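You operate a simulated robot arm through the tools that you are given. There is no shell and no other tool. Be economical: measure what you need, move in short steps, check, and stop when the job is done.

You are at the controls of a simulated two-armed robot. One attempt, no reset.

## Task
Hold the purple board, pull the teal pad off, brush the crust away.
Fine: pad into the red box; the board ends on the teal mat (brush it there, it grips); stand the green brush back where it stood.

It is judged by the outcome, as a careful person would: the job done as asked, and still so three seconds after it is handed in. It fails if anything else is knocked over, pushed out of place, dropped, spilled or broken.

## Robot
Two 6-joint arms with two-finger parallel grippers on one trunk, on a base that drives. Base frame: it is fixed to the floor where the robot stands at the start and does not move with it; the origin is under the middle of the robot, x ahead of it, y to its left, z up. Readings come in m, degrees, newtons and seconds.
The left shoulder is at the start at [0.06, 0.187, 1.097], the right one opposite. Places, roughly: inside of the red box [0.7, 0.2, 0.8]; top of the teal mat [0.5, -0.5, 0.8]; yellow slider on the clamp [0.8, 0.2, 0.8]; red lever on the guide [0.9, -0.1, 0.8]; green lever on the box [0.8, -0.4, 0.9]; clear cover [0.7, 0.1, 0.9]. Payload 1.57 kg a hand.
The TCP of each hand is the grasp point between the finger pads, 0.03 m short of the fingertips. In the tool frame z runs along the fingers and y along their closing line. The gripper opens to 0.11 m. The fingers are 0.024 m wide and 0.012 m thick; the gripper's body (0.048 by 0.112 m) begins 0.078 m behind the TCP.
Orientation is told as [roll, pitch, yaw] about the base's x, y, z axes, in that order, counted from this pose: with the fingers straight down and closing along the base's y, the tool's x points along the base's -x, its y along +y and its z along -z.

## Interface
- The arms move only by the tool arm_command. It takes "left_steps", "right_steps" or both (then of equal length, played together; a hand with none holds still); each is a list of rows, each a list of 7 numbers: the gripper command, from -1 (fully open) to 1 (shut), values between in proportion, then the shift along the tool's x, y, z in units of 50 mm (1.0 is 50 mm), then the turn, a rotation vector about the tool's x, y, z in units of 6 degrees (1.0 is 6 degrees). In form: [[claw, x, y, z, wx, wy, wz], ...]. A call has 1 to 8 rows; each row shifts and turns the commanded pose from where the row before left it, along the tool's axes as they then stand. A call with a number of a shift or a turn outside -1 to 1 is refused whole. Rows are played at 5 a second. More than 0.05 m and 8.6 degrees between two rows, or a gripper value outside its range, and nothing of the call is played. Where a pose cannot be reached the arm comes as near as it can. A force on the tool above 40 N (or 10 N above the force at the start of the call, whichever is more), or a blocked arm, ends the call early, and 0.2 s more pass. The fingers move at their own pace (about 0.153 m/s each) and stop on an object; they squeeze with about 28 N. The grip force told is the motor's: it shows also when the fingers shut on nothing. Time passes only in rows, and 0.2 s behind the last, so rows that do not move let the fingers close. It gives the time, the measured TCP pose, the force on the tool (base axes), the opening and the grip force at its end, in the units of the frame above (readings bear some noise).
- Cameras (640 x 400 px; columns grow to the right, rows downward): "scene" is now at [0.0139, -0.013, 1.6356]; the picture's right is [-0.18, -0.98, 0.00], its down [-0.76, 0.14, -0.63] and it looks along [0.62, -0.12, -0.78] (base axes); focal length 260 px, centre (320, 200). "left" rides on the left gripper at [0.07, -0.016, -0.141] in its tool frame; the picture's right is [0.23, 0.97, 0.00], its down [-0.86, 0.20, -0.48] and it looks along [-0.47, 0.11, 0.88] (tool axes); focal length 222 px, centre (320, 200). "right" rides on the right gripper at [0.07, 0.016, -0.141] in its tool frame; the picture's right is [-0.23, 0.97, 0.00], its down [-0.86, -0.20, -0.48] and it looks along [-0.47, -0.11, 0.88] (tool axes); focal length 222 px, centre (320, 200). There is no depth. A picture from a camera that has moved, and an enlarged one, comes with that camera's place and axes in the base frame and with its lens.
- snapshot(camera): a new picture of that camera. The clock stands still meanwhile.
- slide_trunk(by): slides the trunk up (or, below 0, down) by that many m; the arms and the scene camera ride with it, the base frame stays. It gives what a move gives, with no picture.
- steer(legs): drives the robot by 1 to 6 legs, each [ahead, left, turn to the left] in m, m and degrees, along the robot's own axes; the way and the turn of a leg run together, so that a leg with both is an arc; at most 1.5 m and 180 degrees a leg. The arms and the cameras ride along, it lands a little off, and it stops where it bumps. It gives what a move gives.
- head_to(pan, tilt): turns the head with the scene camera to pan (to the left, within 86 degrees either way) and tilt (down, from -29 to 69), counted from straight ahead of the robot. It gives what a move gives.
- enlarge(camera, box): a new picture of the part [left, top, right, bottom] of that camera's present view, enlarged. The clock stands still meanwhile.
- finish_job(): hands the job in; it is judged then, once.

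Go step by step. Nothing tells you exact positions but the pictures and the camera data: compare them with the known pose of the tool, close in by small moves and look again before you grip or let go. The budget is 120 turns and 100 pictures, counting those below and the enlarged ones. Unless the task says otherwise, let go and move clear before handing in, and close with one line.

The tools are called by a JSON object that holds its "name" and its "arguments". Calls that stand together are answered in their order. arm_command: Moves the arms, as the interface text tells. Its arguments: {"type":"object","properties":{"left_steps":{"type":"array"},"right_steps":{"type":"array"}},"required":[]} The other tools are called the same way: slide_trunk (by) slides the trunk up or down; steer (legs) drives the base; head_to (pan, tilt) turns the head that bears the scene camera; snapshot (camera) takes a picture; enlarge (camera, box) takes an enlarged picture of a part of a camera's view; finish_job () hands the job in.

At the start:

```text
time_s: 0.0
left_ee_pos: [0.4875, 0.1549, 1.2151]
left_tcp_rot: [0.0, 0.1, 0.0]
left_wrist_force: [-0.1, -0.3, -0.1]
left_finger_gap: 0.1098
left_grip_force: 0.2
right_ee_pos: [0.5002, -0.2164, 1.1942]
right_tcp_rot: [0.0, 0.0, 0.1]
right_wrist_force: [-0.1, -0.4, -0.4]
right_finger_gap: 0.11
right_grip_force: 0.0
trunk travel left (down, up): [-0.725, 0.265]
robot x, y, heading: [0.0028, 0.0002, -0.2]
head pan, tilt: [-10.6, 51.0]
```

scene: 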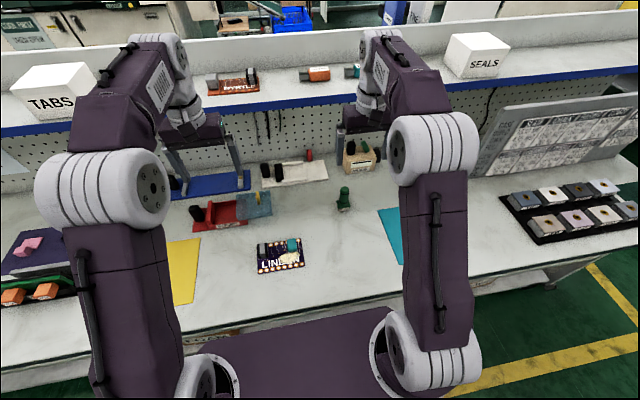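
right: 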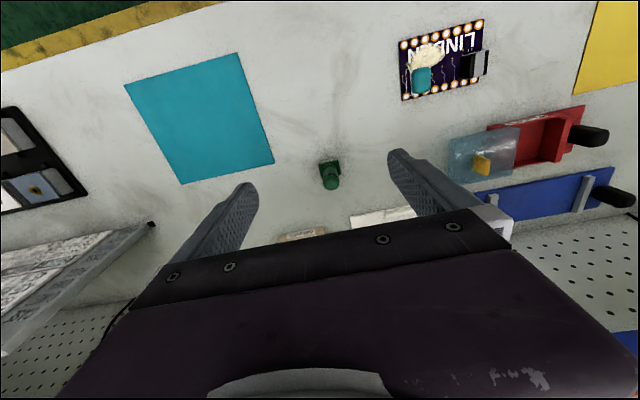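
left: 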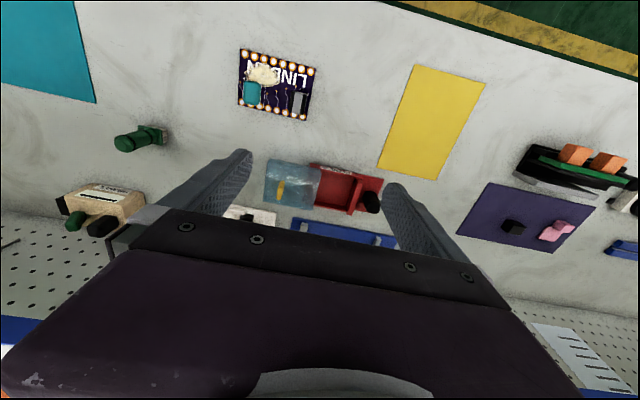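

I see the purple board (LINDEN) at about [0.45, 0.05, 0.80], with the teal mat to its right and the green brush standing behind. I triangulate the table at z≈0.79, not 0.42. I'll look closer first.

{"name": "enlarge", "arguments": {"camera": "scene", "box": [160, 140, 400, 290]}}

{"name": "enlarge", "arguments": {"camera": "right", "box": [300, 0, 620, 200]}}

{"name": "enlarge", "arguments": {"camera": "left", "box": [60, 20, 380, 220]}}

```text
2.67 times, centred on (280, 215) of scene
camera zoom: at [0.0139, -0.013, 1.6356], right [-0.18, -0.98, 0.0], down [-0.76, 0.14, -0.63], along [0.62, -0.12, -0.78], focal length 694 px, centre (427, 160)
```

zoom: 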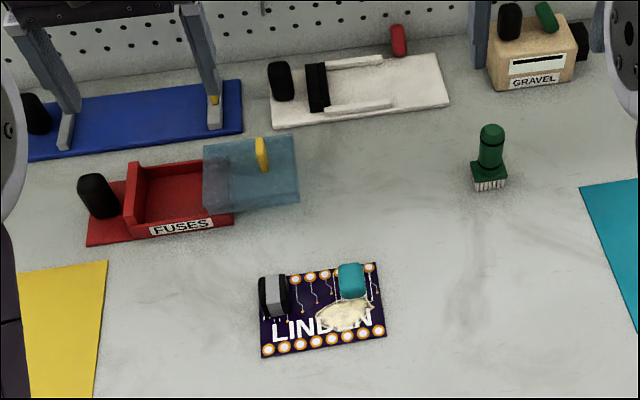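

```text
2.00 times, centred on (460, 100) of right
camera zoom: at [0.4296, -0.2001, 1.337], right [0.23, 0.97, 0.0], down [0.86, -0.2, 0.48], along [0.47, -0.11, -0.88], focal length 444 px, centre (40, 400)
```

zoom: 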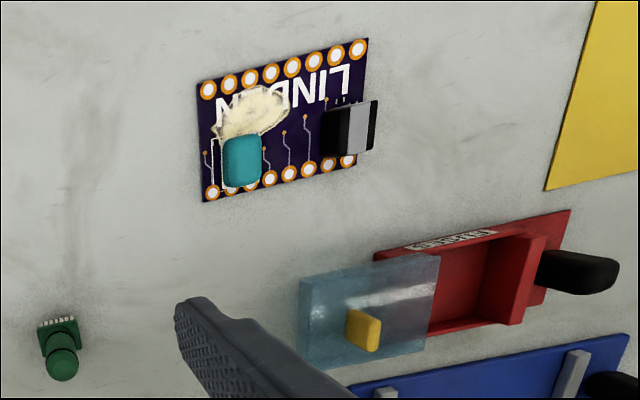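

```text
2.00 times, centred on (220, 120) of left
camera zoom: at [0.4197, 0.1383, 1.3565], right [-0.23, 0.97, 0.0], down [0.86, 0.2, 0.48], along [0.47, 0.11, -0.88], focal length 444 px, centre (520, 360)
```

zoom: 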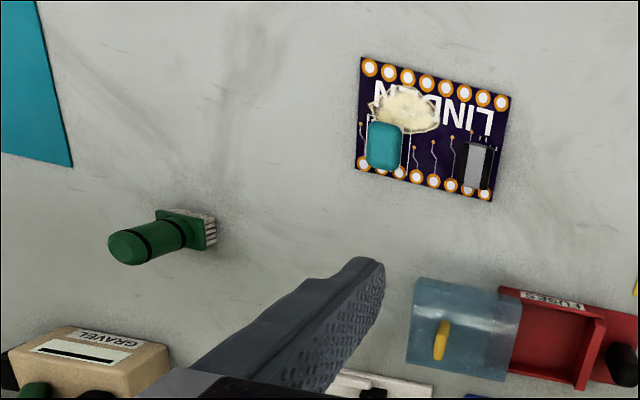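

{"name": "arm_command", "arguments": {"left_steps": [[-1, 0.52, -0.5, 0.66, 0, 0, 0], [-1, 0.52, -0.5, 0.66, 0, 0, 0], [-1, 0.52, -0.5, 0.66, 0, 0, 0], [-1, 0.52, -0.5, 0.66, 0, 0, 0], [-1, 0.52, -0.5, 0.66, 0, 0, 0]]}}

{"name": "snapshot", "arguments": {"camera": "left"}}

{"name": "snapshot", "arguments": {"camera": "scene"}}

```text
time_s: 1.2
left_ee_pos: [0.3594, 0.0272, 1.0517]
left_tcp_rot: [0.0, 0.0, -0.1]
left_wrist_force: [0.2, -0.4, 0.1]
left_finger_gap: 0.1101
left_grip_force: 0.1
right_ee_pos: [0.4991, -0.218, 1.195]
right_tcp_rot: [0.0, 0.0, 0.1]
right_wrist_force: [0.1, 0.1, 0.3]
right_finger_gap: 0.1097
right_grip_force: 0.0
trunk travel left (down, up): [-0.725, 0.265]
robot x, y, heading: [0.0001, 0.0034, 0.0]
head pan, tilt: [-10.6, 51.0]
```

```text
93 pictures are left
camera left: at [0.2904, 0.0113, 1.193], right [-0.23, 0.97, 0.0], down [0.85, 0.2, 0.48], along [0.47, 0.11, -0.88], focal length 222 px, centre (320, 200)
```

left: 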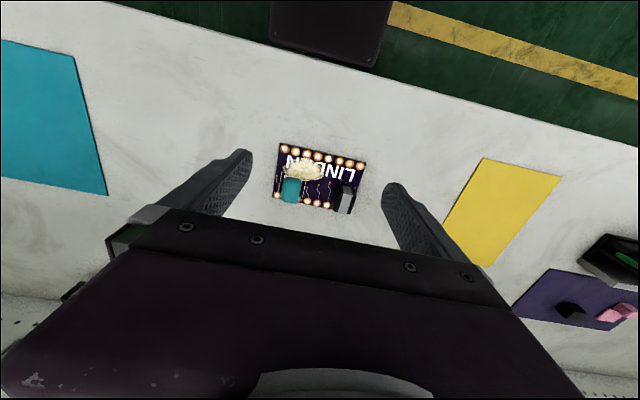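

```text
92 pictures are left
camera scene: at [0.0139, -0.0142, 1.6356], right [-0.18, -0.98, 0.0], down [-0.76, 0.14, -0.63], along [0.62, -0.12, -0.78], focal length 260 px, centre (320, 200)
```

scene: 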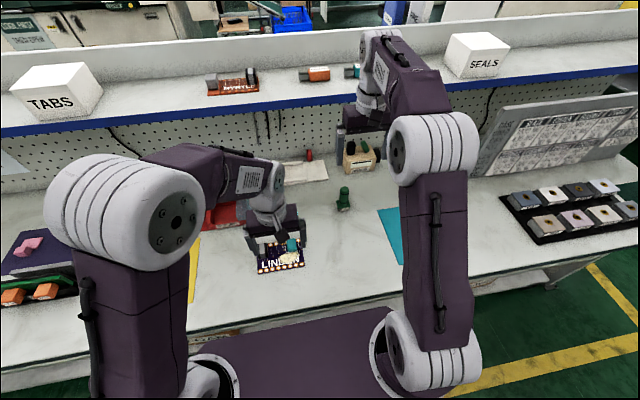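

{"name": "enlarge", "arguments": {"camera": "left", "box": [250, 130, 394, 220]}}

```text
4.44 times, centred on (322, 175) of left
camera zoom: at [0.2904, 0.0113, 1.193], right [-0.23, 0.97, 0.0], down [0.85, 0.2, 0.48], along [0.47, 0.11, -0.88], focal length 987 px, centre (311, 311)
```

zoom: 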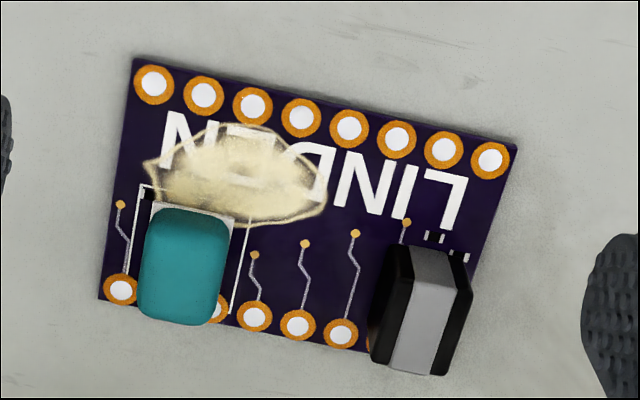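

{"name": "arm_command", "arguments": {"left_steps": [[-1, -0.2, 0.15, 0.7, 0, 0, 0], [-1, -0.2, 0.15, 0.7, 0, 0, 0], [-1, -0.2, 0.15, 0.7, 0, 0, 0]]}}

{"name": "enlarge", "arguments": {"camera": "left", "box": [220, 90, 412, 210]}}

{"name": "enlarge", "arguments": {"camera": "right", "box": [396, 10, 492, 110]}}

```text
time_s: 2.0
left_ee_pos: [0.3878, 0.053, 0.9424]
left_tcp_rot: [0.0, 0.1, 0.0]
left_wrist_force: [-0.2, 0.3, 0.1]
left_finger_gap: 0.1099
left_grip_force: 0.1
right_ee_pos: [0.4995, -0.2171, 1.1957]
right_tcp_rot: [0.0, 0.1, 0.1]
right_wrist_force: [0.3, 0.4, 0.2]
right_finger_gap: 0.1098
right_grip_force: 0.0
trunk travel left (down, up): [-0.725, 0.265]
robot x, y, heading: [-0.0011, -0.001, 0.0]
head pan, tilt: [-10.6, 51.0]
```

```text
3.33 times, centred on (316, 150) of left
camera zoom: at [0.3191, 0.0367, 1.0846], right [-0.23, 0.97, 0.0], down [0.86, 0.2, 0.48], along [0.47, 0.11, -0.88], focal length 740 px, centre (333, 367)
```

zoom: 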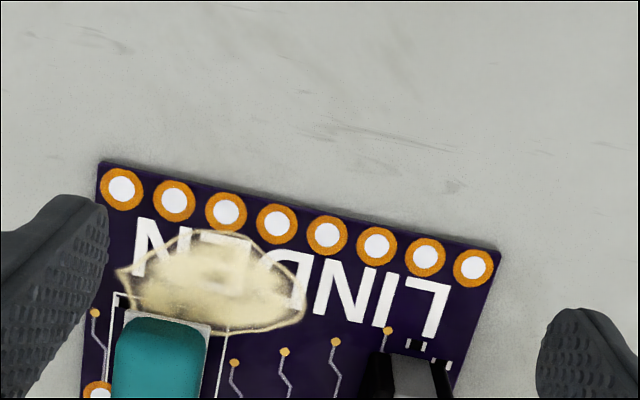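

```text
4.00 times, centred on (444, 60) of right
camera zoom: at [0.4305, -0.1997, 1.3368], right [0.23, 0.97, 0.0], down [0.86, -0.2, 0.48], along [0.47, -0.11, -0.88], focal length 888 px, centre (-176, 760)
```

zoom: 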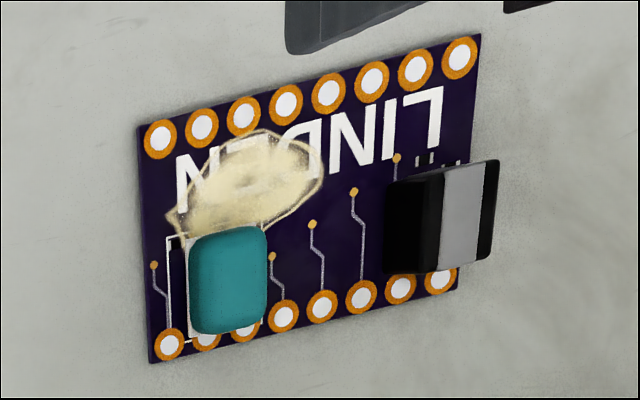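

The board is about 0.157 (y) × 0.108 (x) with its top at z≈0.80. It has a block-like handle at about [0.476, 0.10], its top at z≈0.845. The pad is at [0.48, 0.0, 0.82] and the crust at [0.44, 0.016]. I'll turn the left hand by -90° so both hands fit next to each other.

{"name": "arm_command", "arguments": {"left_steps": [[-1, 0, 0, 0, 0, 0, 1], [-1, 0, 0, 0, 0, 0, 1], [-1, 0, 0, 0, 0, 0, 1], [-1, 0, 0, 0, 0, 0, 1], [-1, 0, 0, 0, 0, 0, 1], [-1, 0, 0, 0, 0, 0, 1], [-1, 0, 0, 0, 0, 0, 1], [-1, 0, 0, 0, 0, 0, 1]]}}

{"name": "arm_command", "arguments": {"left_steps": [[-1, 0, 0, 0, 0, 0, 1], [-1, 0, 0, 0, 0, 0, 1], [-1, 0, 0, 0, 0, 0, 1], [-1, 0, 0, 0, 0, 0, 1], [-1, 0, 0, 0, 0, 0, 1], [-1, 0, 0, 0, 0, 0, 1], [-1, 0, 0, 0, 0, 0, 1]]}}

{"name": "snapshot", "arguments": {"camera": "left"}}

```text
time_s: 3.8
left_ee_pos: [0.3894, 0.053, 0.945]
left_tcp_rot: [-0.1, 0.1, -48.2]
left_wrist_force: [0.6, -0.2, 0.0]
left_finger_gap: 0.11
left_grip_force: 0.0
right_ee_pos: [0.4994, -0.2168, 1.1937]
right_tcp_rot: [-0.1, 0.1, 0.0]
right_wrist_force: [-0.2, -0.2, 0.5]
right_finger_gap: 0.1098
right_grip_force: 0.1
trunk travel left (down, up): [-0.725, 0.265]
robot x, y, heading: [-0.0025, 0.0035, 0.2]
head pan, tilt: [-10.6, 51.0]
```

```text
time_s: 5.4
left_ee_pos: [0.39, 0.052, 0.9443]
left_tcp_rot: [0.1, 0.1, -90.1]
left_wrist_force: [0.7, -0.1, -0.2]
left_finger_gap: 0.1099
left_grip_force: 0.0
right_ee_pos: [0.4985, -0.2171, 1.1946]
right_tcp_rot: [0.0, 0.0, 0.0]
right_wrist_force: [-0.2, 0.4, 0.2]
right_finger_gap: 0.1102
right_grip_force: 0.0
trunk travel left (down, up): [-0.725, 0.265]
robot x, y, heading: [0.0019, 0.0019, 0.2]
head pan, tilt: [-10.6, 51.0]
```

```text
88 pictures are left
camera left: at [0.3739, 0.122, 1.086], right [0.97, 0.23, 0.0], down [0.2, -0.86, 0.48], along [0.11, -0.47, -0.88], focal length 222 px, centre (320, 200)
```

left: 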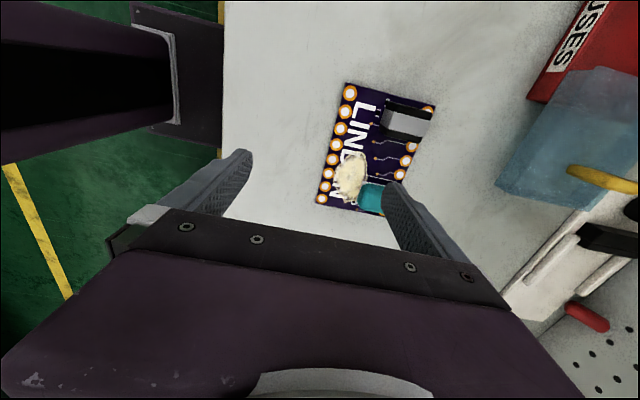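

{"name": "arm_command", "arguments": {"left_steps": [[-1, 0.31, 0.58, 0, 0, -0.55, 0], [-1, 0.31, 0.58, 0, 0, -0.55, 0], [-1, 0.31, 0.58, 0, 0, -0.55, 0]]}}

{"name": "snapshot", "arguments": {"camera": "left"}}

{"name": "enlarge", "arguments": {"camera": "scene", "box": [200, 150, 360, 290]}}

```text
time_s: 6.2
left_ee_pos: [0.4768, 0.0954, 0.9412]
left_tcp_rot: [0.0, -10.0, -89.9]
left_wrist_force: [-0.4, 0.6, 0.0]
left_finger_gap: 0.1101
left_grip_force: 0.0
right_ee_pos: [0.4996, -0.2166, 1.194]
right_tcp_rot: [0.0, 0.1, -0.1]
right_wrist_force: [-0.3, 0.4, -0.2]
right_finger_gap: 0.1099
right_grip_force: 0.0
trunk travel left (down, up): [-0.725, 0.265]
robot x, y, heading: [-0.0025, -0.0009, 0.1]
head pan, tilt: [-10.6, 51.0]
```

```text
87 pictures are left
camera left: at [0.4609, 0.1911, 1.0684], right [0.97, 0.22, -0.04], down [0.2, -0.76, 0.62], along [0.11, -0.61, -0.78], focal length 222 px, centre (320, 200)
```

left: 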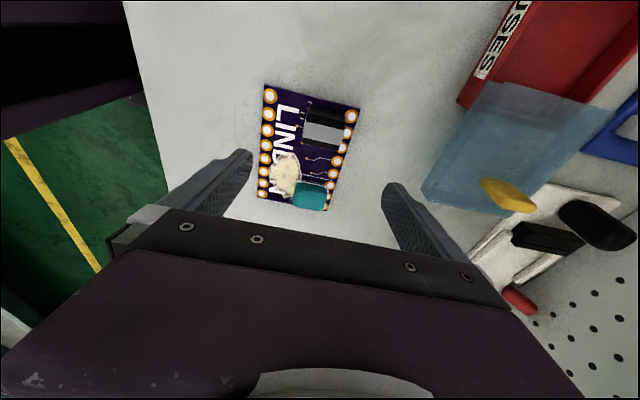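

```text
2.86 times, centred on (280, 220) of scene
camera zoom: at [0.0148, -0.0121, 1.6356], right [-0.18, -0.98, 0.0], down [-0.76, 0.14, -0.63], along [0.62, -0.12, -0.78], focal length 744 px, centre (434, 143)
```

zoom: 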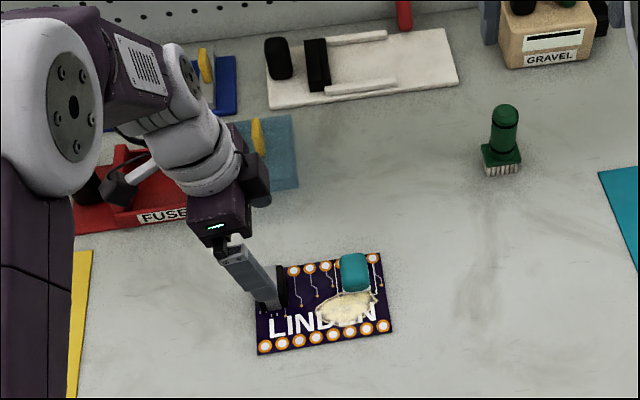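

{"name": "enlarge", "arguments": {"camera": "left", "box": [250, 75, 378, 155]}}

```text
5.00 times, centred on (314, 115) of left
camera zoom: at [0.4609, 0.1911, 1.0684], right [0.97, 0.22, -0.04], down [0.2, -0.76, 0.62], along [0.11, -0.61, -0.78], focal length 1111 px, centre (350, 625)
```

zoom: 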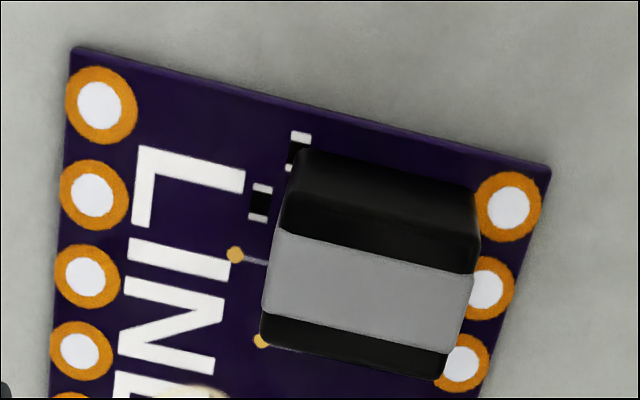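

{"name": "arm_command", "arguments": {"left_steps": [[-1, 0.176, 0, 0.667, 0, 0, 0], [-1, 0.176, 0, 0.667, 0, 0, 0], [-1, 0.176, 0, 0.667, 0, 0, 0]]}}

{"name": "enlarge", "arguments": {"camera": "right", "box": [370, 0, 530, 120]}}

{"name": "snapshot", "arguments": {"camera": "left"}}

```text
time_s: 7.0
left_ee_pos: [0.4782, 0.1054, 0.8377]
left_tcp_rot: [0.0, -9.9, -90.0]
left_wrist_force: [-0.5, 0.4, 1.8]
left_finger_gap: 0.11
left_grip_force: 0.1
right_ee_pos: [0.4993, -0.2166, 1.1939]
right_tcp_rot: [0.0, 0.0, 0.0]
right_wrist_force: [-0.2, -0.1, -0.2]
right_finger_gap: 0.1099
right_grip_force: 0.1
trunk travel left (down, up): [-0.725, 0.265]
robot x, y, heading: [-0.0019, 0.0003, 0.1]
head pan, tilt: [-10.6, 51.0]
```

```text
3.33 times, centred on (450, 60) of right
camera zoom: at [0.4299, -0.2, 1.337], right [0.23, 0.97, 0.0], down [0.86, -0.2, 0.48], along [0.47, -0.11, -0.88], focal length 740 px, centre (-113, 667)
```

zoom: 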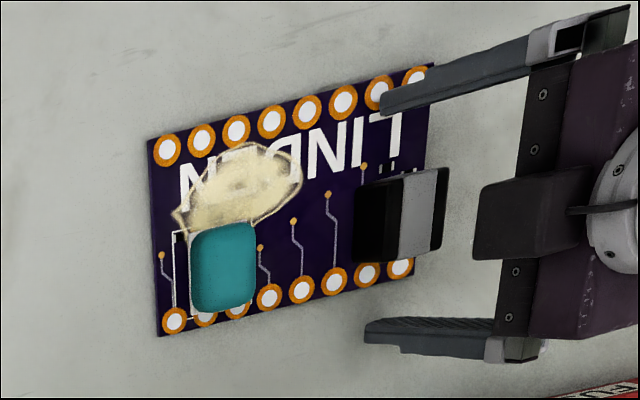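

```text
83 pictures are left
camera left: at [0.4621, 0.1997, 0.9639], right [0.97, 0.22, -0.04], down [0.2, -0.76, 0.62], along [0.11, -0.61, -0.78], focal length 222 px, centre (320, 200)
```

left: 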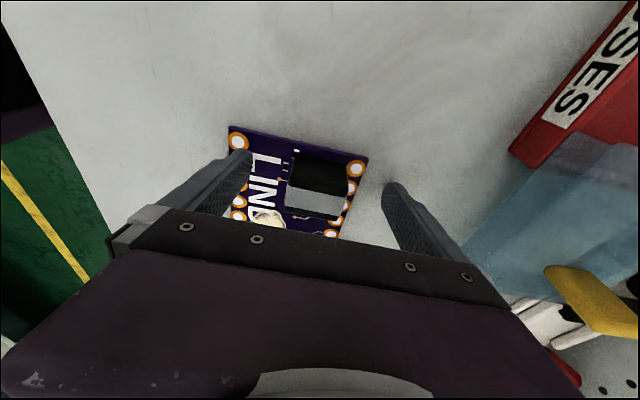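

{"name": "arm_command", "arguments": {"left_steps": [[-0.3, 0, -0.03, 0, 0, 0, 0], [0.2, 0, 0, 0, 0, 0, 0], [1, 0, 0, 0, 0, 0, 0], [1, 0, 0, 0, 0, 0, 0], [1, 0, 0, 0, 0, 0, 0]]}}

{"name": "enlarge", "arguments": {"camera": "right", "box": [370, 0, 530, 120]}}

```text
time_s: 8.2
left_ee_pos: [0.4754, 0.1066, 0.8372]
left_tcp_rot: [0.0, -9.9, -90.0]
left_wrist_force: [0.2, 0.1, -1.3]
left_finger_gap: 0.0414
left_grip_force: 28.7
right_ee_pos: [0.4997, -0.2157, 1.1945]
right_tcp_rot: [0.0, 0.0, 0.0]
right_wrist_force: [-0.1, -0.2, -0.8]
right_finger_gap: 0.1099
right_grip_force: 0.2
trunk travel left (down, up): [-0.725, 0.265]
robot x, y, heading: [0.0009, -0.005, 0.0]
head pan, tilt: [-10.6, 51.0]
```

```text
3.33 times, centred on (450, 60) of right
camera zoom: at [0.4298, -0.2001, 1.3369], right [0.23, 0.97, 0.0], down [0.86, -0.2, 0.48], along [0.47, -0.11, -0.88], focal length 740 px, centre (-113, 667)
```

zoom: 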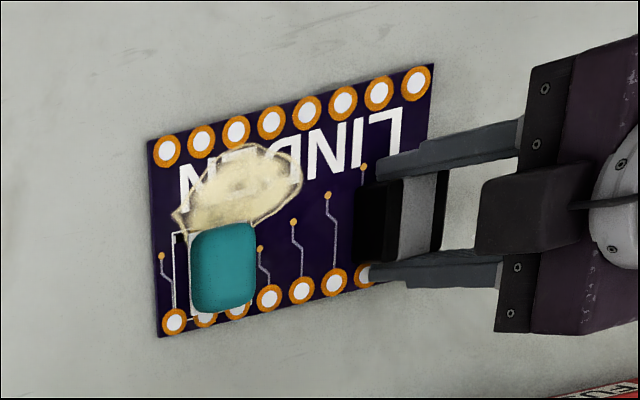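

Left hand holds the handle (gap 0.041). Now I bring the right hand above the pad.

{"name": "arm_command", "arguments": {"right_steps": [[-1, 0.057, 0.62, 0.743, 0, 0, 0], [-1, 0.057, 0.62, 0.743, 0, 0, 0], [-1, 0.057, 0.62, 0.743, 0, 0, 0], [-1, 0.057, 0.62, 0.743, 0, 0, 0], [-1, 0.057, 0.62, 0.743, 0, 0, 0], [-0.6, 0.057, 0.62, 0.743, 0, 0, 0], [-0.3, 0.057, 0.62, 0.743, 0, 0, 0], [-0.3, 0, 0, 0, -1, 0, 0]]}}

{"name": "snapshot", "arguments": {"camera": "right"}}

{"name": "enlarge", "arguments": {"camera": "scene", "box": [200, 150, 360, 290]}}

```text
time_s: 10.0
left_ee_pos: [0.4762, 0.1047, 0.8374]
left_tcp_rot: [0.0, -9.7, -90.0]
left_wrist_force: [-0.1, 0.2, -0.9]
left_finger_gap: 0.0415
left_grip_force: 27.9
right_ee_pos: [0.4793, -0.0002, 0.9374]
right_tcp_rot: [6.2, 0.0, 0.0]
right_wrist_force: [-0.1, -0.4, -0.5]
right_finger_gap: 0.0714
right_grip_force: 0.0
trunk travel left (down, up): [-0.725, 0.265]
robot x, y, heading: [-0.0018, -0.0001, -0.3]
head pan, tilt: [-10.6, 51.0]
```

```text
81 pictures are left
camera right: at [0.4089, 0.0005, 1.0795], right [0.23, 0.97, 0.1], down [0.86, -0.25, 0.45], along [0.47, -0.01, -0.88], focal length 222 px, centre (320, 200)
```

right: 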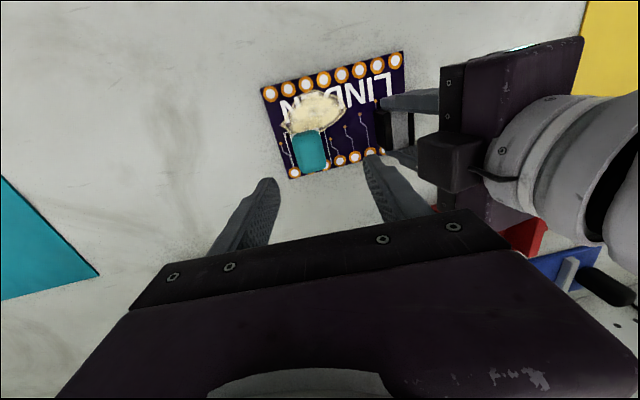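

```text
2.86 times, centred on (280, 220) of scene
camera zoom: at [0.0139, -0.0152, 1.6356], right [-0.18, -0.98, 0.0], down [-0.76, 0.14, -0.63], along [0.62, -0.11, -0.78], focal length 744 px, centre (434, 143)
```

zoom: 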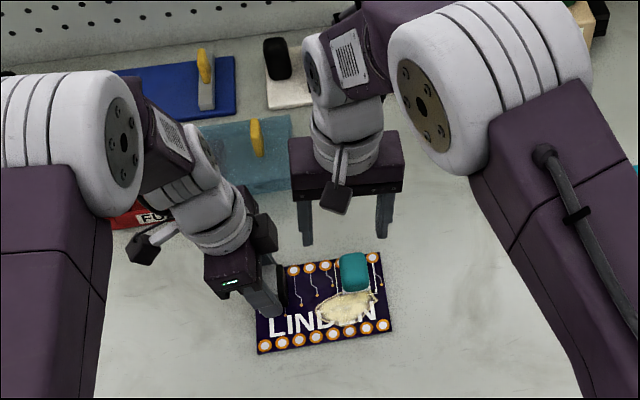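

{"name": "enlarge", "arguments": {"camera": "right", "box": [250, 70, 410, 190]}}

```text
3.33 times, centred on (330, 130) of right
camera zoom: at [0.4089, 0.0005, 1.0795], right [0.23, 0.97, 0.1], down [0.86, -0.25, 0.45], along [0.47, -0.01, -0.88], focal length 740 px, centre (287, 433)
```

zoom: 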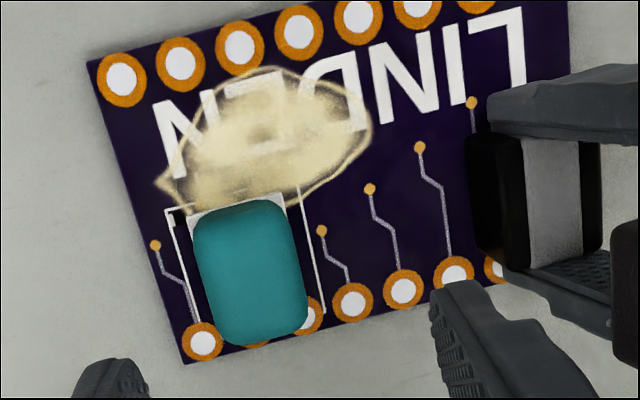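

{"name": "arm_command", "arguments": {"right_steps": [[-0.3, -0.017, -0.091, 0.67, 0, 0, 0], [-0.3, -0.017, -0.091, 0.67, 0, 0, 0], [-0.3, -0.017, -0.091, 0.66, 0, 0, 0]]}}

{"name": "snapshot", "arguments": {"camera": "right"}}

{"name": "enlarge", "arguments": {"camera": "scene", "box": [230, 190, 350, 290]}}

```text
time_s: 10.8
left_ee_pos: [0.4753, 0.1062, 0.8402]
left_tcp_rot: [0.1, -9.9, -90.0]
left_wrist_force: [5.1, 1.5, -5.6]
left_finger_gap: 0.0417
left_grip_force: 27.5
right_ee_pos: [0.4799, -0.0019, 0.8363]
right_tcp_rot: [5.9, -0.2, 0.1]
right_wrist_force: [-2.9, -1.1, 17.0]
right_finger_gap: 0.0715
right_grip_force: 0.1
trunk travel left (down, up): [-0.725, 0.265]
robot x, y, heading: [-0.0021, 0.0021, 0.0]
head pan, tilt: [-10.6, 51.0]
```

```text
78 pictures are left
camera right: at [0.4101, -0.0008, 0.981], right [0.23, 0.97, 0.1], down [0.85, -0.25, 0.46], along [0.47, -0.02, -0.88], focal length 222 px, centre (320, 200)
```

right: 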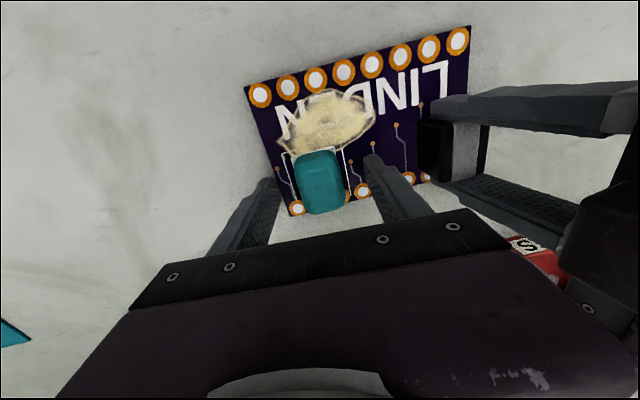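

```text
4.00 times, centred on (290, 240) of scene
camera zoom: at [0.0117, -0.0129, 1.636], right [-0.18, -0.98, 0.0], down [-0.76, 0.14, -0.63], along [0.62, -0.12, -0.78], focal length 1042 px, centre (440, 40)
```

zoom: 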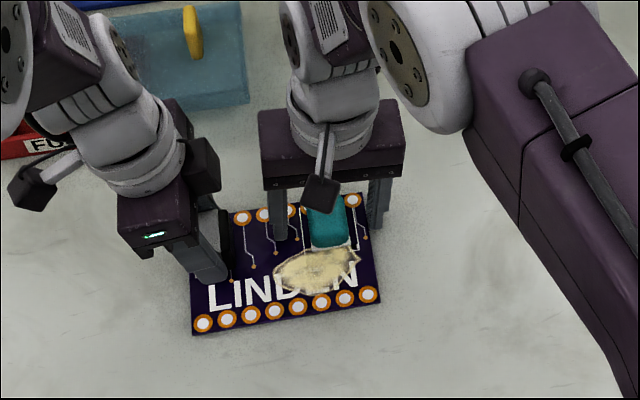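

{"name": "arm_command", "arguments": {"right_steps": [[-0.3, 0, 0, -0.06, 0, 0, 0], [0.2, 0, 0, 0, 0, 0, 0], [1, 0, 0, 0, 0, 0, 0], [1, 0, 0, 0, 0, 0, 0], [1, 0, 0, 0, 0, 0, 0]]}}

{"name": "snapshot", "arguments": {"camera": "right"}}

```text
time_s: 12.0
left_ee_pos: [0.4759, 0.1061, 0.8375]
left_tcp_rot: [0.0, -9.9, -90.0]
left_wrist_force: [0.7, 1.3, 6.4]
left_finger_gap: 0.0416
left_grip_force: 28.1
right_ee_pos: [0.4797, -0.0011, 0.8401]
right_tcp_rot: [6.0, 0.0, 0.0]
right_wrist_force: [0.4, -0.2, -0.7]
right_finger_gap: 0.0327
right_grip_force: 27.8
trunk travel left (down, up): [-0.725, 0.265]
robot x, y, heading: [0.0021, -0.0022, 0.1]
head pan, tilt: [-10.6, 51.0]
```

```text
76 pictures are left
camera right: at [0.4106, -0.0009, 0.982], right [0.23, 0.97, 0.1], down [0.86, -0.25, 0.46], along [0.47, -0.02, -0.88], focal length 222 px, centre (320, 200)
```

right: 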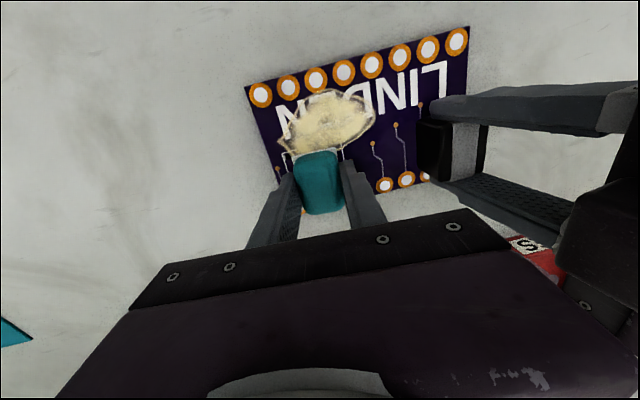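

The right hand grips the pad (0.033), so I pull up gently.

{"name": "arm_command", "arguments": {"right_steps": [[1, 0, 0, -0.1, 0, 0, 0], [1, 0, 0, -0.2, 0, 0, 0], [1, 0, 0, -0.3, 0, 0, 0], [1, 0, 0, -0.3, 0, 0, 0]]}}

{"name": "snapshot", "arguments": {"camera": "right"}}

```text
time_s: 13.0
left_ee_pos: [0.4746, 0.1056, 0.8379]
left_tcp_rot: [0.0, -9.8, -89.9]
left_wrist_force: [0.0, 1.4, 2.1]
left_finger_gap: 0.0414
left_grip_force: 27.4
right_ee_pos: [0.4804, -0.0074, 0.8838]
right_tcp_rot: [6.0, 0.0, 0.0]
right_wrist_force: [-0.6, 0.6, 0.1]
right_finger_gap: 0.0326
right_grip_force: 27.5
trunk travel left (down, up): [-0.725, 0.265]
robot x, y, heading: [0.0001, -0.0001, 0.1]
head pan, tilt: [-10.6, 51.0]
```

```text
75 pictures are left
camera right: at [0.411, -0.0056, 1.0265], right [0.23, 0.97, 0.1], down [0.86, -0.25, 0.45], along [0.47, -0.02, -0.88], focal length 222 px, centre (320, 200)
```

right: 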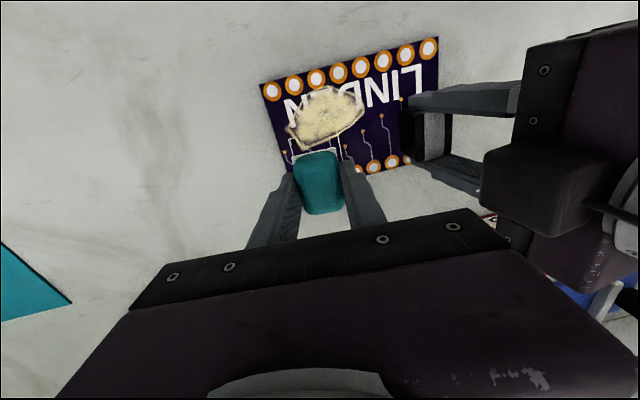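

The pad is off. I release the board with the left hand, back away, and raise both hands before driving toward the red box.

{"name": "arm_command", "arguments": {"left_steps": [[-0.2, 0, 0, 0, 0, 0, 0], [-0.2, 0, 0, 0, 0, 0, 0], [-0.2, 0, 0, -0.6, 0, 0, 0], [-0.2, 0, 0, -1, 0, 0, 0], [-0.2, 0, 0, -1, 0, 0, 0], [-0.2, 0, 0, -1, 0, 0, 0]]}}

{"name": "arm_command", "arguments": {"right_steps": [[1, 0, 0, -1, 0, 0, 0], [1, 0, 0, -1, 0, 0, 0]], "left_steps": [[-0.2, 1, 0, 0, 0, 0, 0], [-0.2, 1, 0, 0, 0, 0, 0]]}}

{"name": "snapshot", "arguments": {"camera": "scene"}}

{"name": "snapshot", "arguments": {"camera": "right"}}

```text
time_s: 14.4
left_ee_pos: [0.4671, 0.1347, 1.0205]
left_tcp_rot: [0.0, -9.8, -90.1]
left_wrist_force: [-0.4, -0.6, 0.2]
left_finger_gap: 0.0658
left_grip_force: 0.0
right_ee_pos: [0.4796, -0.0071, 0.8838]
right_tcp_rot: [6.1, 0.0, 0.0]
right_wrist_force: [-0.5, -0.1, -1.7]
right_finger_gap: 0.033
right_grip_force: 28.2
trunk travel left (down, up): [-0.725, 0.265]
robot x, y, heading: [-0.0017, 0.0032, 0.1]
head pan, tilt: [-10.6, 51.0]
```

```text
time_s: 15.0
left_ee_pos: [0.4715, 0.2379, 1.0038]
left_tcp_rot: [0.0, -9.9, -90.0]
left_wrist_force: [0.0, 0.5, 0.0]
left_finger_gap: 0.0661
left_grip_force: 0.0
right_ee_pos: [0.4777, -0.0181, 0.9815]
right_tcp_rot: [5.9, 0.0, 0.0]
right_wrist_force: [0.2, 0.8, 0.0]
right_finger_gap: 0.0329
right_grip_force: 27.8
trunk travel left (down, up): [-0.725, 0.265]
robot x, y, heading: [0.0007, 0.0013, 0.0]
head pan, tilt: [-10.6, 51.0]
```

```text
74 pictures are left
camera scene: at [0.0127, -0.0108, 1.6356], right [-0.18, -0.98, 0.0], down [-0.76, 0.14, -0.63], along [0.62, -0.12, -0.78], focal length 260 px, centre (320, 200)
```

scene: 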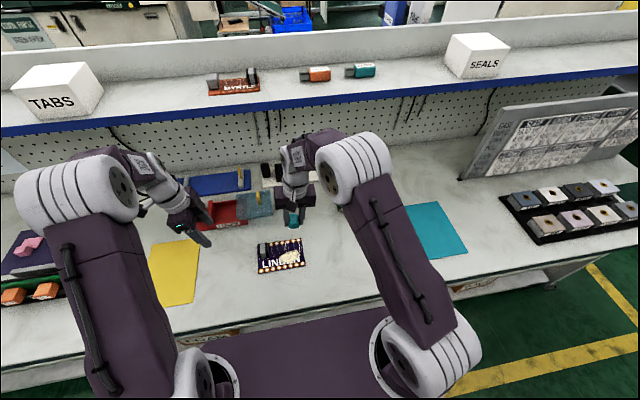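

```text
73 pictures are left
camera right: at [0.4091, -0.0165, 1.1257], right [0.23, 0.97, 0.1], down [0.86, -0.25, 0.46], along [0.47, -0.02, -0.88], focal length 222 px, centre (320, 200)
```

right: 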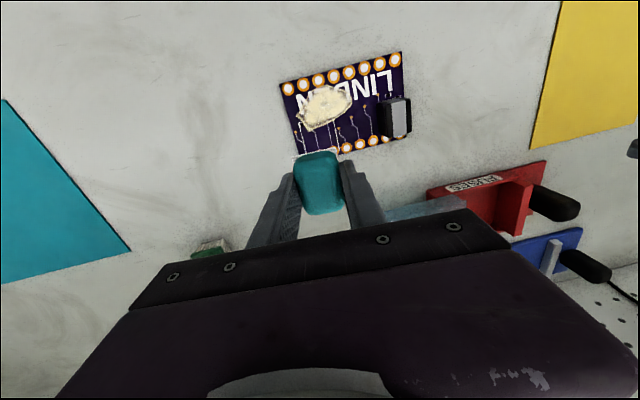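

{"name": "arm_command", "arguments": {"right_steps": [[1, 0, 0, -0.3, 1, 0, 0], [1, 0, 0, -0.3, 0, 0, 0]], "left_steps": [[-0.2, 0, -0.5, -0.8, 0, 0, 0], [-0.2, 0, -0.5, -0.8, 0, 0, 0]]}}

{"name": "steer", "arguments": {"legs": [[0, 0.22, 0], [0.06, 0, 0]]}}

{"name": "snapshot", "arguments": {"camera": "scene"}}

{"name": "snapshot", "arguments": {"camera": "right"}}

```text
time_s: 15.6
left_ee_pos: [0.4223, 0.2477, 1.0827]
left_tcp_rot: [0.1, -9.9, -90.1]
left_wrist_force: [-1.0, 0.0, 0.7]
left_finger_gap: 0.066
left_grip_force: 0.1
right_ee_pos: [0.4787, -0.0198, 1.0122]
right_tcp_rot: [-0.1, -0.1, -0.1]
right_wrist_force: [-0.4, 0.7, -0.4]
right_finger_gap: 0.0329
right_grip_force: 27.9
trunk travel left (down, up): [-0.725, 0.265]
robot x, y, heading: [-0.0016, 0.0008, 0.0]
head pan, tilt: [-10.6, 51.0]
```

```text
time_s: 17.8
left_ee_pos: [0.4807, 0.4663, 1.0839]
left_tcp_rot: [0.1, -9.9, -89.7]
left_wrist_force: [-0.3, 0.7, -0.5]
left_finger_gap: 0.0661
left_grip_force: 0.1
right_ee_pos: [0.5373, 0.1979, 1.0134]
right_tcp_rot: [0.0, -0.2, 0.4]
right_wrist_force: [-0.1, 0.5, 0.4]
right_finger_gap: 0.033
right_grip_force: 27.6
trunk travel left (down, up): [-0.725, 0.265]
robot x, y, heading: [0.0562, 0.2143, 0.1]
head pan, tilt: [-10.6, 51.0]
```

```text
72 pictures are left
camera scene: at [0.0688, 0.2026, 1.6357], right [-0.18, -0.98, 0.0], down [-0.76, 0.14, -0.63], along [0.62, -0.11, -0.78], focal length 260 px, centre (320, 200)
```

scene: 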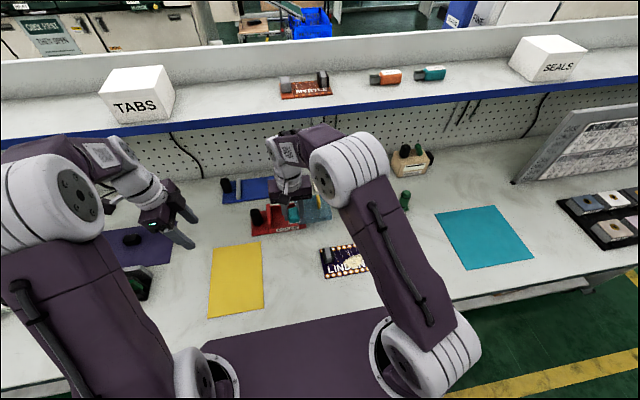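

```text
71 pictures are left
camera right: at [0.4675, 0.2137, 1.1557], right [0.22, 0.97, 0.0], down [0.85, -0.2, 0.48], along [0.47, -0.11, -0.88], focal length 222 px, centre (320, 200)
```

right: 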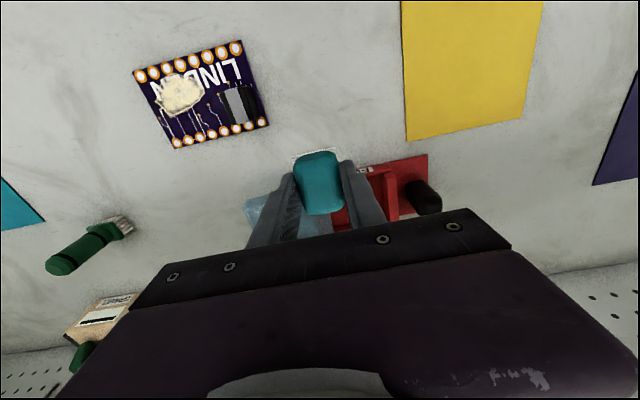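

{"name": "enlarge", "arguments": {"camera": "scene", "box": [230, 160, 350, 250]}}

{"name": "enlarge", "arguments": {"camera": "left", "box": [320, 0, 640, 300]}}

```text
4.44 times, centred on (290, 205) of scene
camera zoom: at [0.0688, 0.2026, 1.6357], right [-0.18, -0.98, 0.0], down [-0.76, 0.14, -0.63], along [0.62, -0.11, -0.78], focal length 1158 px, centre (453, 178)
```

zoom: 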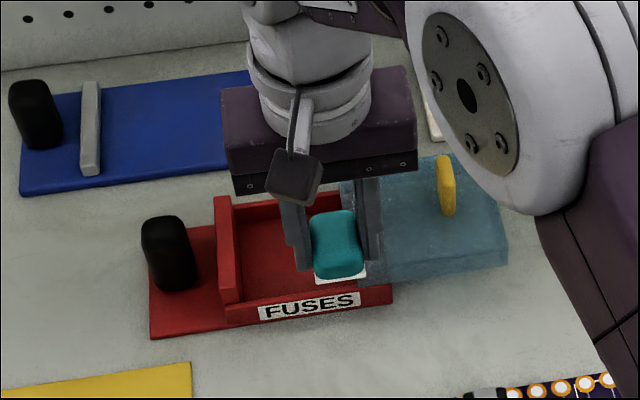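

```text
1.33 times, centred on (480, 150) of left
camera zoom: at [0.4644, 0.559, 1.2112], right [0.97, 0.23, -0.04], down [0.2, -0.76, 0.62], along [0.11, -0.61, -0.78], focal length 296 px, centre (107, 267)
```

zoom: 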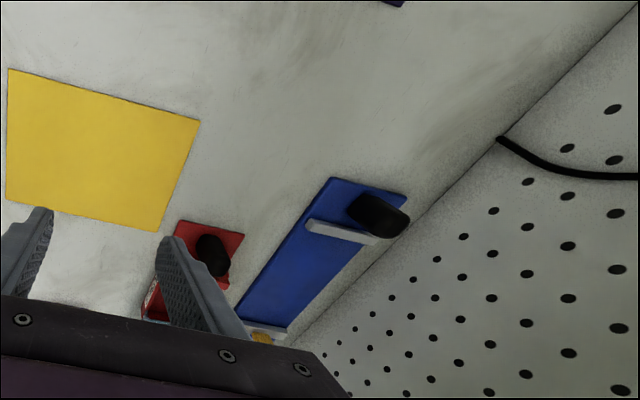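

{"name": "arm_command", "arguments": {"right_steps": [[1, -0.73, 0.2, 0.3, 0, 0, 0], [1, -0.73, 0.2, 0.3, 0, 0, 0], [1, -0.73, 0.2, 0.3, 0, 0, 0], [1, -0.73, 0.2, 0.3, 0, 0, 0]]}}

{"name": "snapshot", "arguments": {"camera": "right"}}

{"name": "enlarge", "arguments": {"camera": "scene", "box": [230, 140, 350, 250]}}

```text
time_s: 18.8
left_ee_pos: [0.4818, 0.4654, 1.0829]
left_tcp_rot: [0.2, -9.9, -89.7]
left_wrist_force: [-0.4, 0.4, 0.0]
left_finger_gap: 0.0658
left_grip_force: 0.1
right_ee_pos: [0.6246, 0.218, 0.9619]
right_tcp_rot: [-0.1, 0.0, 0.3]
right_wrist_force: [0.1, 0.3, -1.3]
right_finger_gap: 0.0329
right_grip_force: 28.1
right hand out of reach, approached as far as the arm can: row 3, 4
trunk travel left (down, up): [-0.725, 0.265]
robot x, y, heading: [0.0583, 0.2161, 0.1]
head pan, tilt: [-10.6, 51.0]
```

```text
68 pictures are left
camera right: at [0.555, 0.2347, 1.1046], right [0.22, 0.97, 0.0], down [0.86, -0.2, 0.48], along [0.47, -0.11, -0.88], focal length 222 px, centre (320, 200)
```

right: 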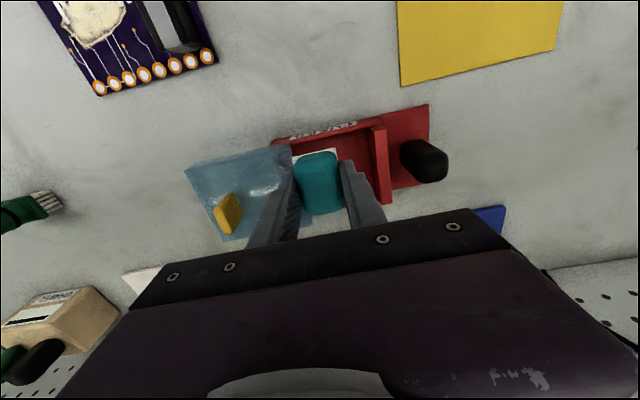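

```text
3.64 times, centred on (290, 195) of scene
camera zoom: at [0.0715, 0.2029, 1.6356], right [-0.18, -0.98, 0.0], down [-0.76, 0.14, -0.63], along [0.62, -0.11, -0.78], focal length 947 px, centre (429, 218)
```

zoom: 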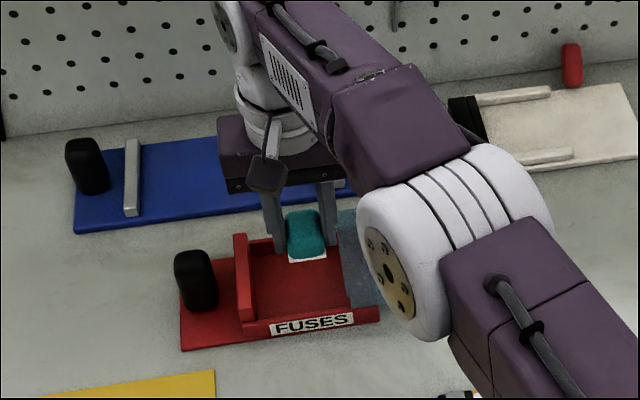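

{"name": "steer", "arguments": {"legs": [[0.07, 0.015, 0]]}}

{"name": "snapshot", "arguments": {"camera": "right"}}

```text
time_s: 19.9
left_ee_pos: [0.5487, 0.48, 1.083]
left_tcp_rot: [0.0, -9.9, -89.8]
left_wrist_force: [0.7, 0.3, -0.7]
left_finger_gap: 0.0659
left_grip_force: 0.0
right_ee_pos: [0.6908, 0.2332, 0.9636]
right_tcp_rot: [0.0, -0.1, 0.2]
right_wrist_force: [0.2, 0.1, -0.9]
right_finger_gap: 0.0329
right_grip_force: 28.1
trunk travel left (down, up): [-0.725, 0.265]
robot x, y, heading: [0.1255, 0.2307, 0.2]
head pan, tilt: [-10.6, 51.0]
```

```text
66 pictures are left
camera right: at [0.6214, 0.2491, 1.1054], right [0.22, 0.97, 0.0], down [0.86, -0.2, 0.48], along [0.47, -0.11, -0.88], focal length 222 px, centre (320, 200)
```

right: 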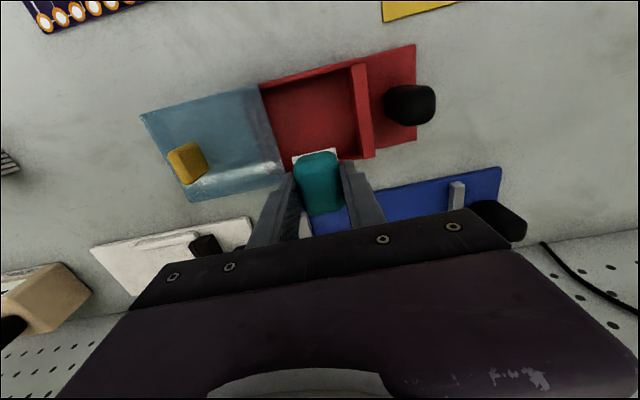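

{"name": "arm_command", "arguments": {"right_steps": [[1, 0.16, 0.02, 0.65, 0, 0, 0], [1, 0.16, 0.02, 0.65, 0, 0, 0], [1, 0, 0, 0.6, 0, 0, 0]]}}

{"name": "snapshot", "arguments": {"camera": "right"}}

{"name": "enlarge", "arguments": {"camera": "scene", "box": [230, 160, 370, 260]}}

```text
time_s: 20.6
left_ee_pos: [0.5516, 0.4808, 1.0819]
left_tcp_rot: [-0.2, -9.9, -89.8]
left_wrist_force: [0.3, 0.3, -0.1]
left_finger_gap: 0.0661
left_grip_force: 0.1
right_ee_pos: [0.6795, 0.2363, 0.8665]
right_tcp_rot: [0.0, 0.0, 0.1]
right_wrist_force: [-0.9, -0.3, -0.5]
right_finger_gap: 0.0328
right_grip_force: 27.8
trunk travel left (down, up): [-0.725, 0.265]
robot x, y, heading: [0.1275, 0.2266, 0.3]
head pan, tilt: [-10.6, 51.0]
```

```text
65 pictures are left
camera right: at [0.6102, 0.2538, 1.0076], right [0.22, 0.97, 0.0], down [0.86, -0.2, 0.48], along [0.47, -0.11, -0.88], focal length 222 px, centre (320, 200)
```

right: 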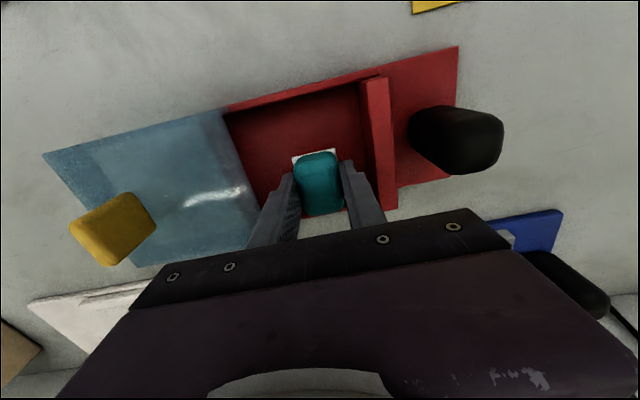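

```text
4.00 times, centred on (300, 210) of scene
camera zoom: at [0.1422, 0.2185, 1.6356], right [-0.18, -0.98, 0.0], down [-0.77, 0.14, -0.63], along [0.62, -0.11, -0.78], focal length 1042 px, centre (400, 160)
```

zoom: 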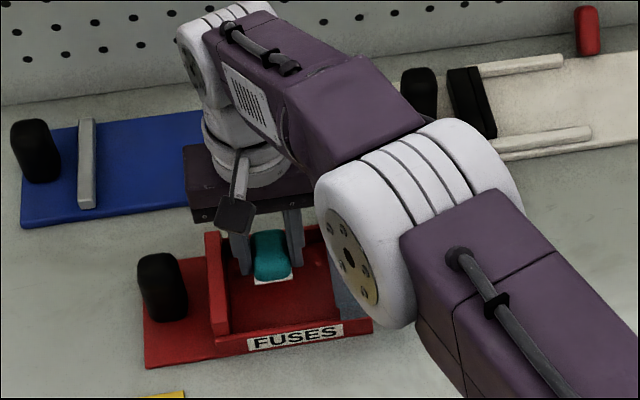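

{"name": "arm_command", "arguments": {"right_steps": [[1, 0.16, -0.06, 0.25, 0, 0, 0], [1, 0, 0, 0, 0, 0, 0], [0.09, 0, 0, 0, 0, 0, 0], [0.09, 0, 0, 0, 0, 0, 0]]}}

{"name": "snapshot", "arguments": {"camera": "right"}}

```text
time_s: 21.6
left_ee_pos: [0.551, 0.4807, 1.0829]
left_tcp_rot: [0.0, -10.0, -89.7]
left_wrist_force: [0.8, -0.2, 0.5]
left_finger_gap: 0.066
left_grip_force: 0.1
right_ee_pos: [0.6717, 0.235, 0.8543]
right_tcp_rot: [0.0, 0.0, 0.2]
right_wrist_force: [-0.4, 0.2, 0.3]
right_finger_gap: 0.0504
right_grip_force: 0.0
trunk travel left (down, up): [-0.725, 0.265]
robot x, y, heading: [0.1275, 0.2309, 0.2]
head pan, tilt: [-10.6, 51.0]
```

```text
63 pictures are left
camera right: at [0.6006, 0.2496, 0.9958], right [0.22, 0.97, 0.0], down [0.86, -0.2, 0.48], along [0.47, -0.11, -0.88], focal length 222 px, centre (320, 200)
```

right: 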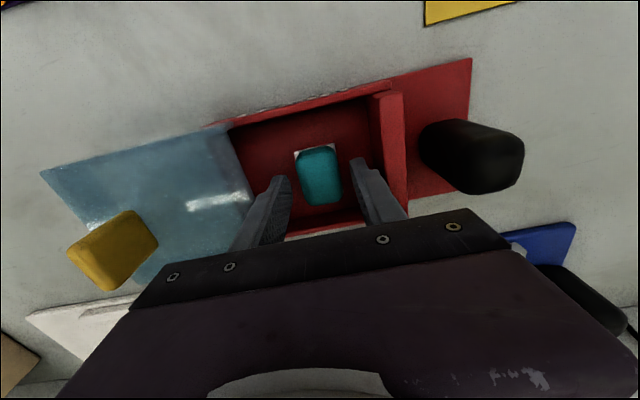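

Pad is in the red box. Now I lift clear, park the left hand further out, and drive back in front of the board; the right hand will carry the board to the mat.

{"name": "arm_command", "arguments": {"right_steps": [[0.09, 0, 0, -1, 0, 0, 0], [0.09, 0, 0, -1, 0, 0, 0], [-0.2, 0.6, 0, -0.8, 0, 0, 0], [-0.2, 0.9, 0, 0, 0, 0, 0], [-0.2, 0.9, 0, 0, 0, 0, 0]], "left_steps": [[-0.2, 0, 0, -0.5, 0, 0, 0], [-0.2, 0.8, 0, 0, 0, 0, 0], [-0.2, 0.8, 0, 0, 0, 0, 0], [-0.2, 0, 0, 0, 0, 0, 0], [-0.2, 0, 0, 0, 0, 0, 0]]}}

{"name": "steer", "arguments": {"legs": [[-0.03, -0.23, 0]]}}

{"name": "snapshot", "arguments": {"camera": "scene"}}

{"name": "snapshot", "arguments": {"camera": "right"}}

```text
time_s: 22.9
left_ee_pos: [0.548, 0.5652, 1.0926]
left_tcp_rot: [0.1, -9.9, -89.8]
left_wrist_force: [0.4, 0.1, 0.9]
left_finger_gap: 0.066
left_grip_force: 0.1
right_ee_pos: [0.5474, 0.2321, 0.9952]
right_tcp_rot: [0.0, 0.0, 0.1]
right_wrist_force: [0.8, -0.9, 0.0]
right_finger_gap: 0.0658
right_grip_force: 0.0
trunk travel left (down, up): [-0.725, 0.265]
robot x, y, heading: [0.1215, 0.2328, 0.1]
head pan, tilt: [-10.6, 51.0]
```

```text
time_s: 24.6
left_ee_pos: [0.5192, 0.3356, 1.0941]
left_tcp_rot: [0.0, -9.8, -89.4]
left_wrist_force: [-0.3, 0.1, -1.2]
left_finger_gap: 0.066
left_grip_force: 0.1
right_ee_pos: [0.5185, 0.0022, 0.9942]
right_tcp_rot: [0.1, 0.1, 0.6]
right_wrist_force: [-0.7, 1.3, 0.9]
right_finger_gap: 0.0661
right_grip_force: 0.0
trunk travel left (down, up): [-0.725, 0.265]
robot x, y, heading: [0.1003, -0.0012, 0.7]
head pan, tilt: [-10.6, 51.0]
```

```text
62 pictures are left
camera scene: at [0.1113, -0.011, 1.6356], right [-0.17, -0.98, 0.0], down [-0.77, 0.14, -0.63], along [0.62, -0.11, -0.78], focal length 260 px, centre (320, 200)
```

scene: 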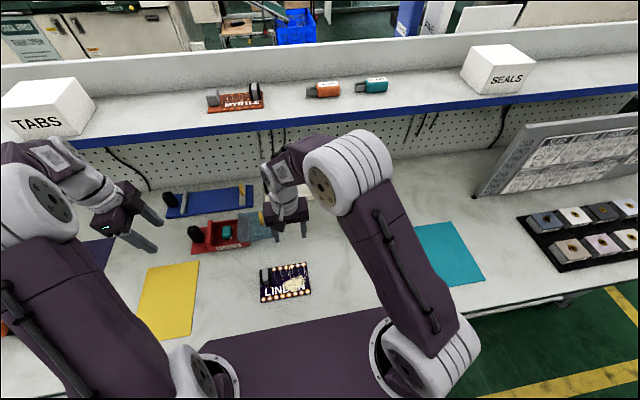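

```text
61 pictures are left
camera right: at [0.4494, 0.0192, 1.1373], right [0.22, 0.98, 0.0], down [0.86, -0.19, 0.48], along [0.47, -0.11, -0.88], focal length 222 px, centre (320, 200)
```

right: 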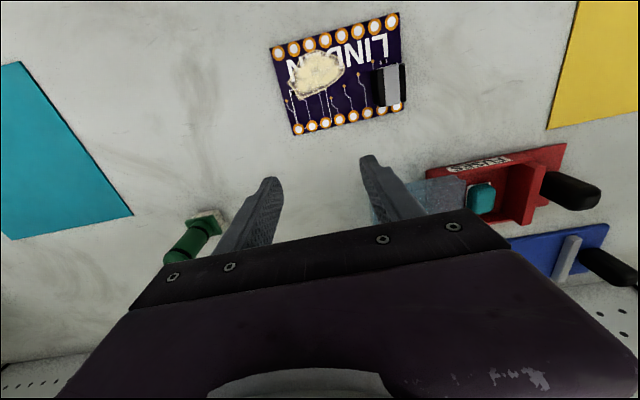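

{"name": "enlarge", "arguments": {"camera": "right", "box": [260, 5, 420, 145]}}

```text
2.86 times, centred on (340, 75) of right
camera zoom: at [0.4494, 0.0192, 1.1373], right [0.22, 0.98, 0.0], down [0.86, -0.19, 0.48], along [0.47, -0.11, -0.88], focal length 635 px, centre (263, 557)
```

zoom: 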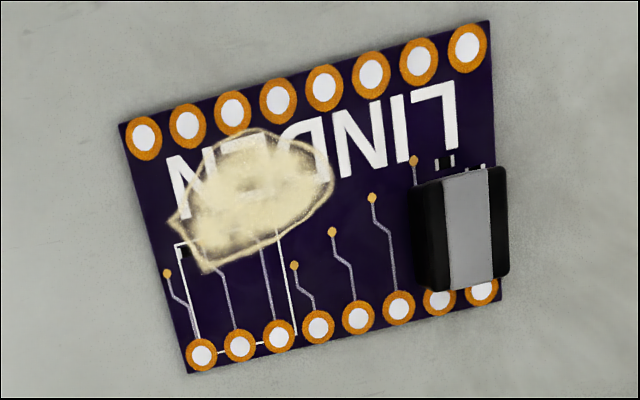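

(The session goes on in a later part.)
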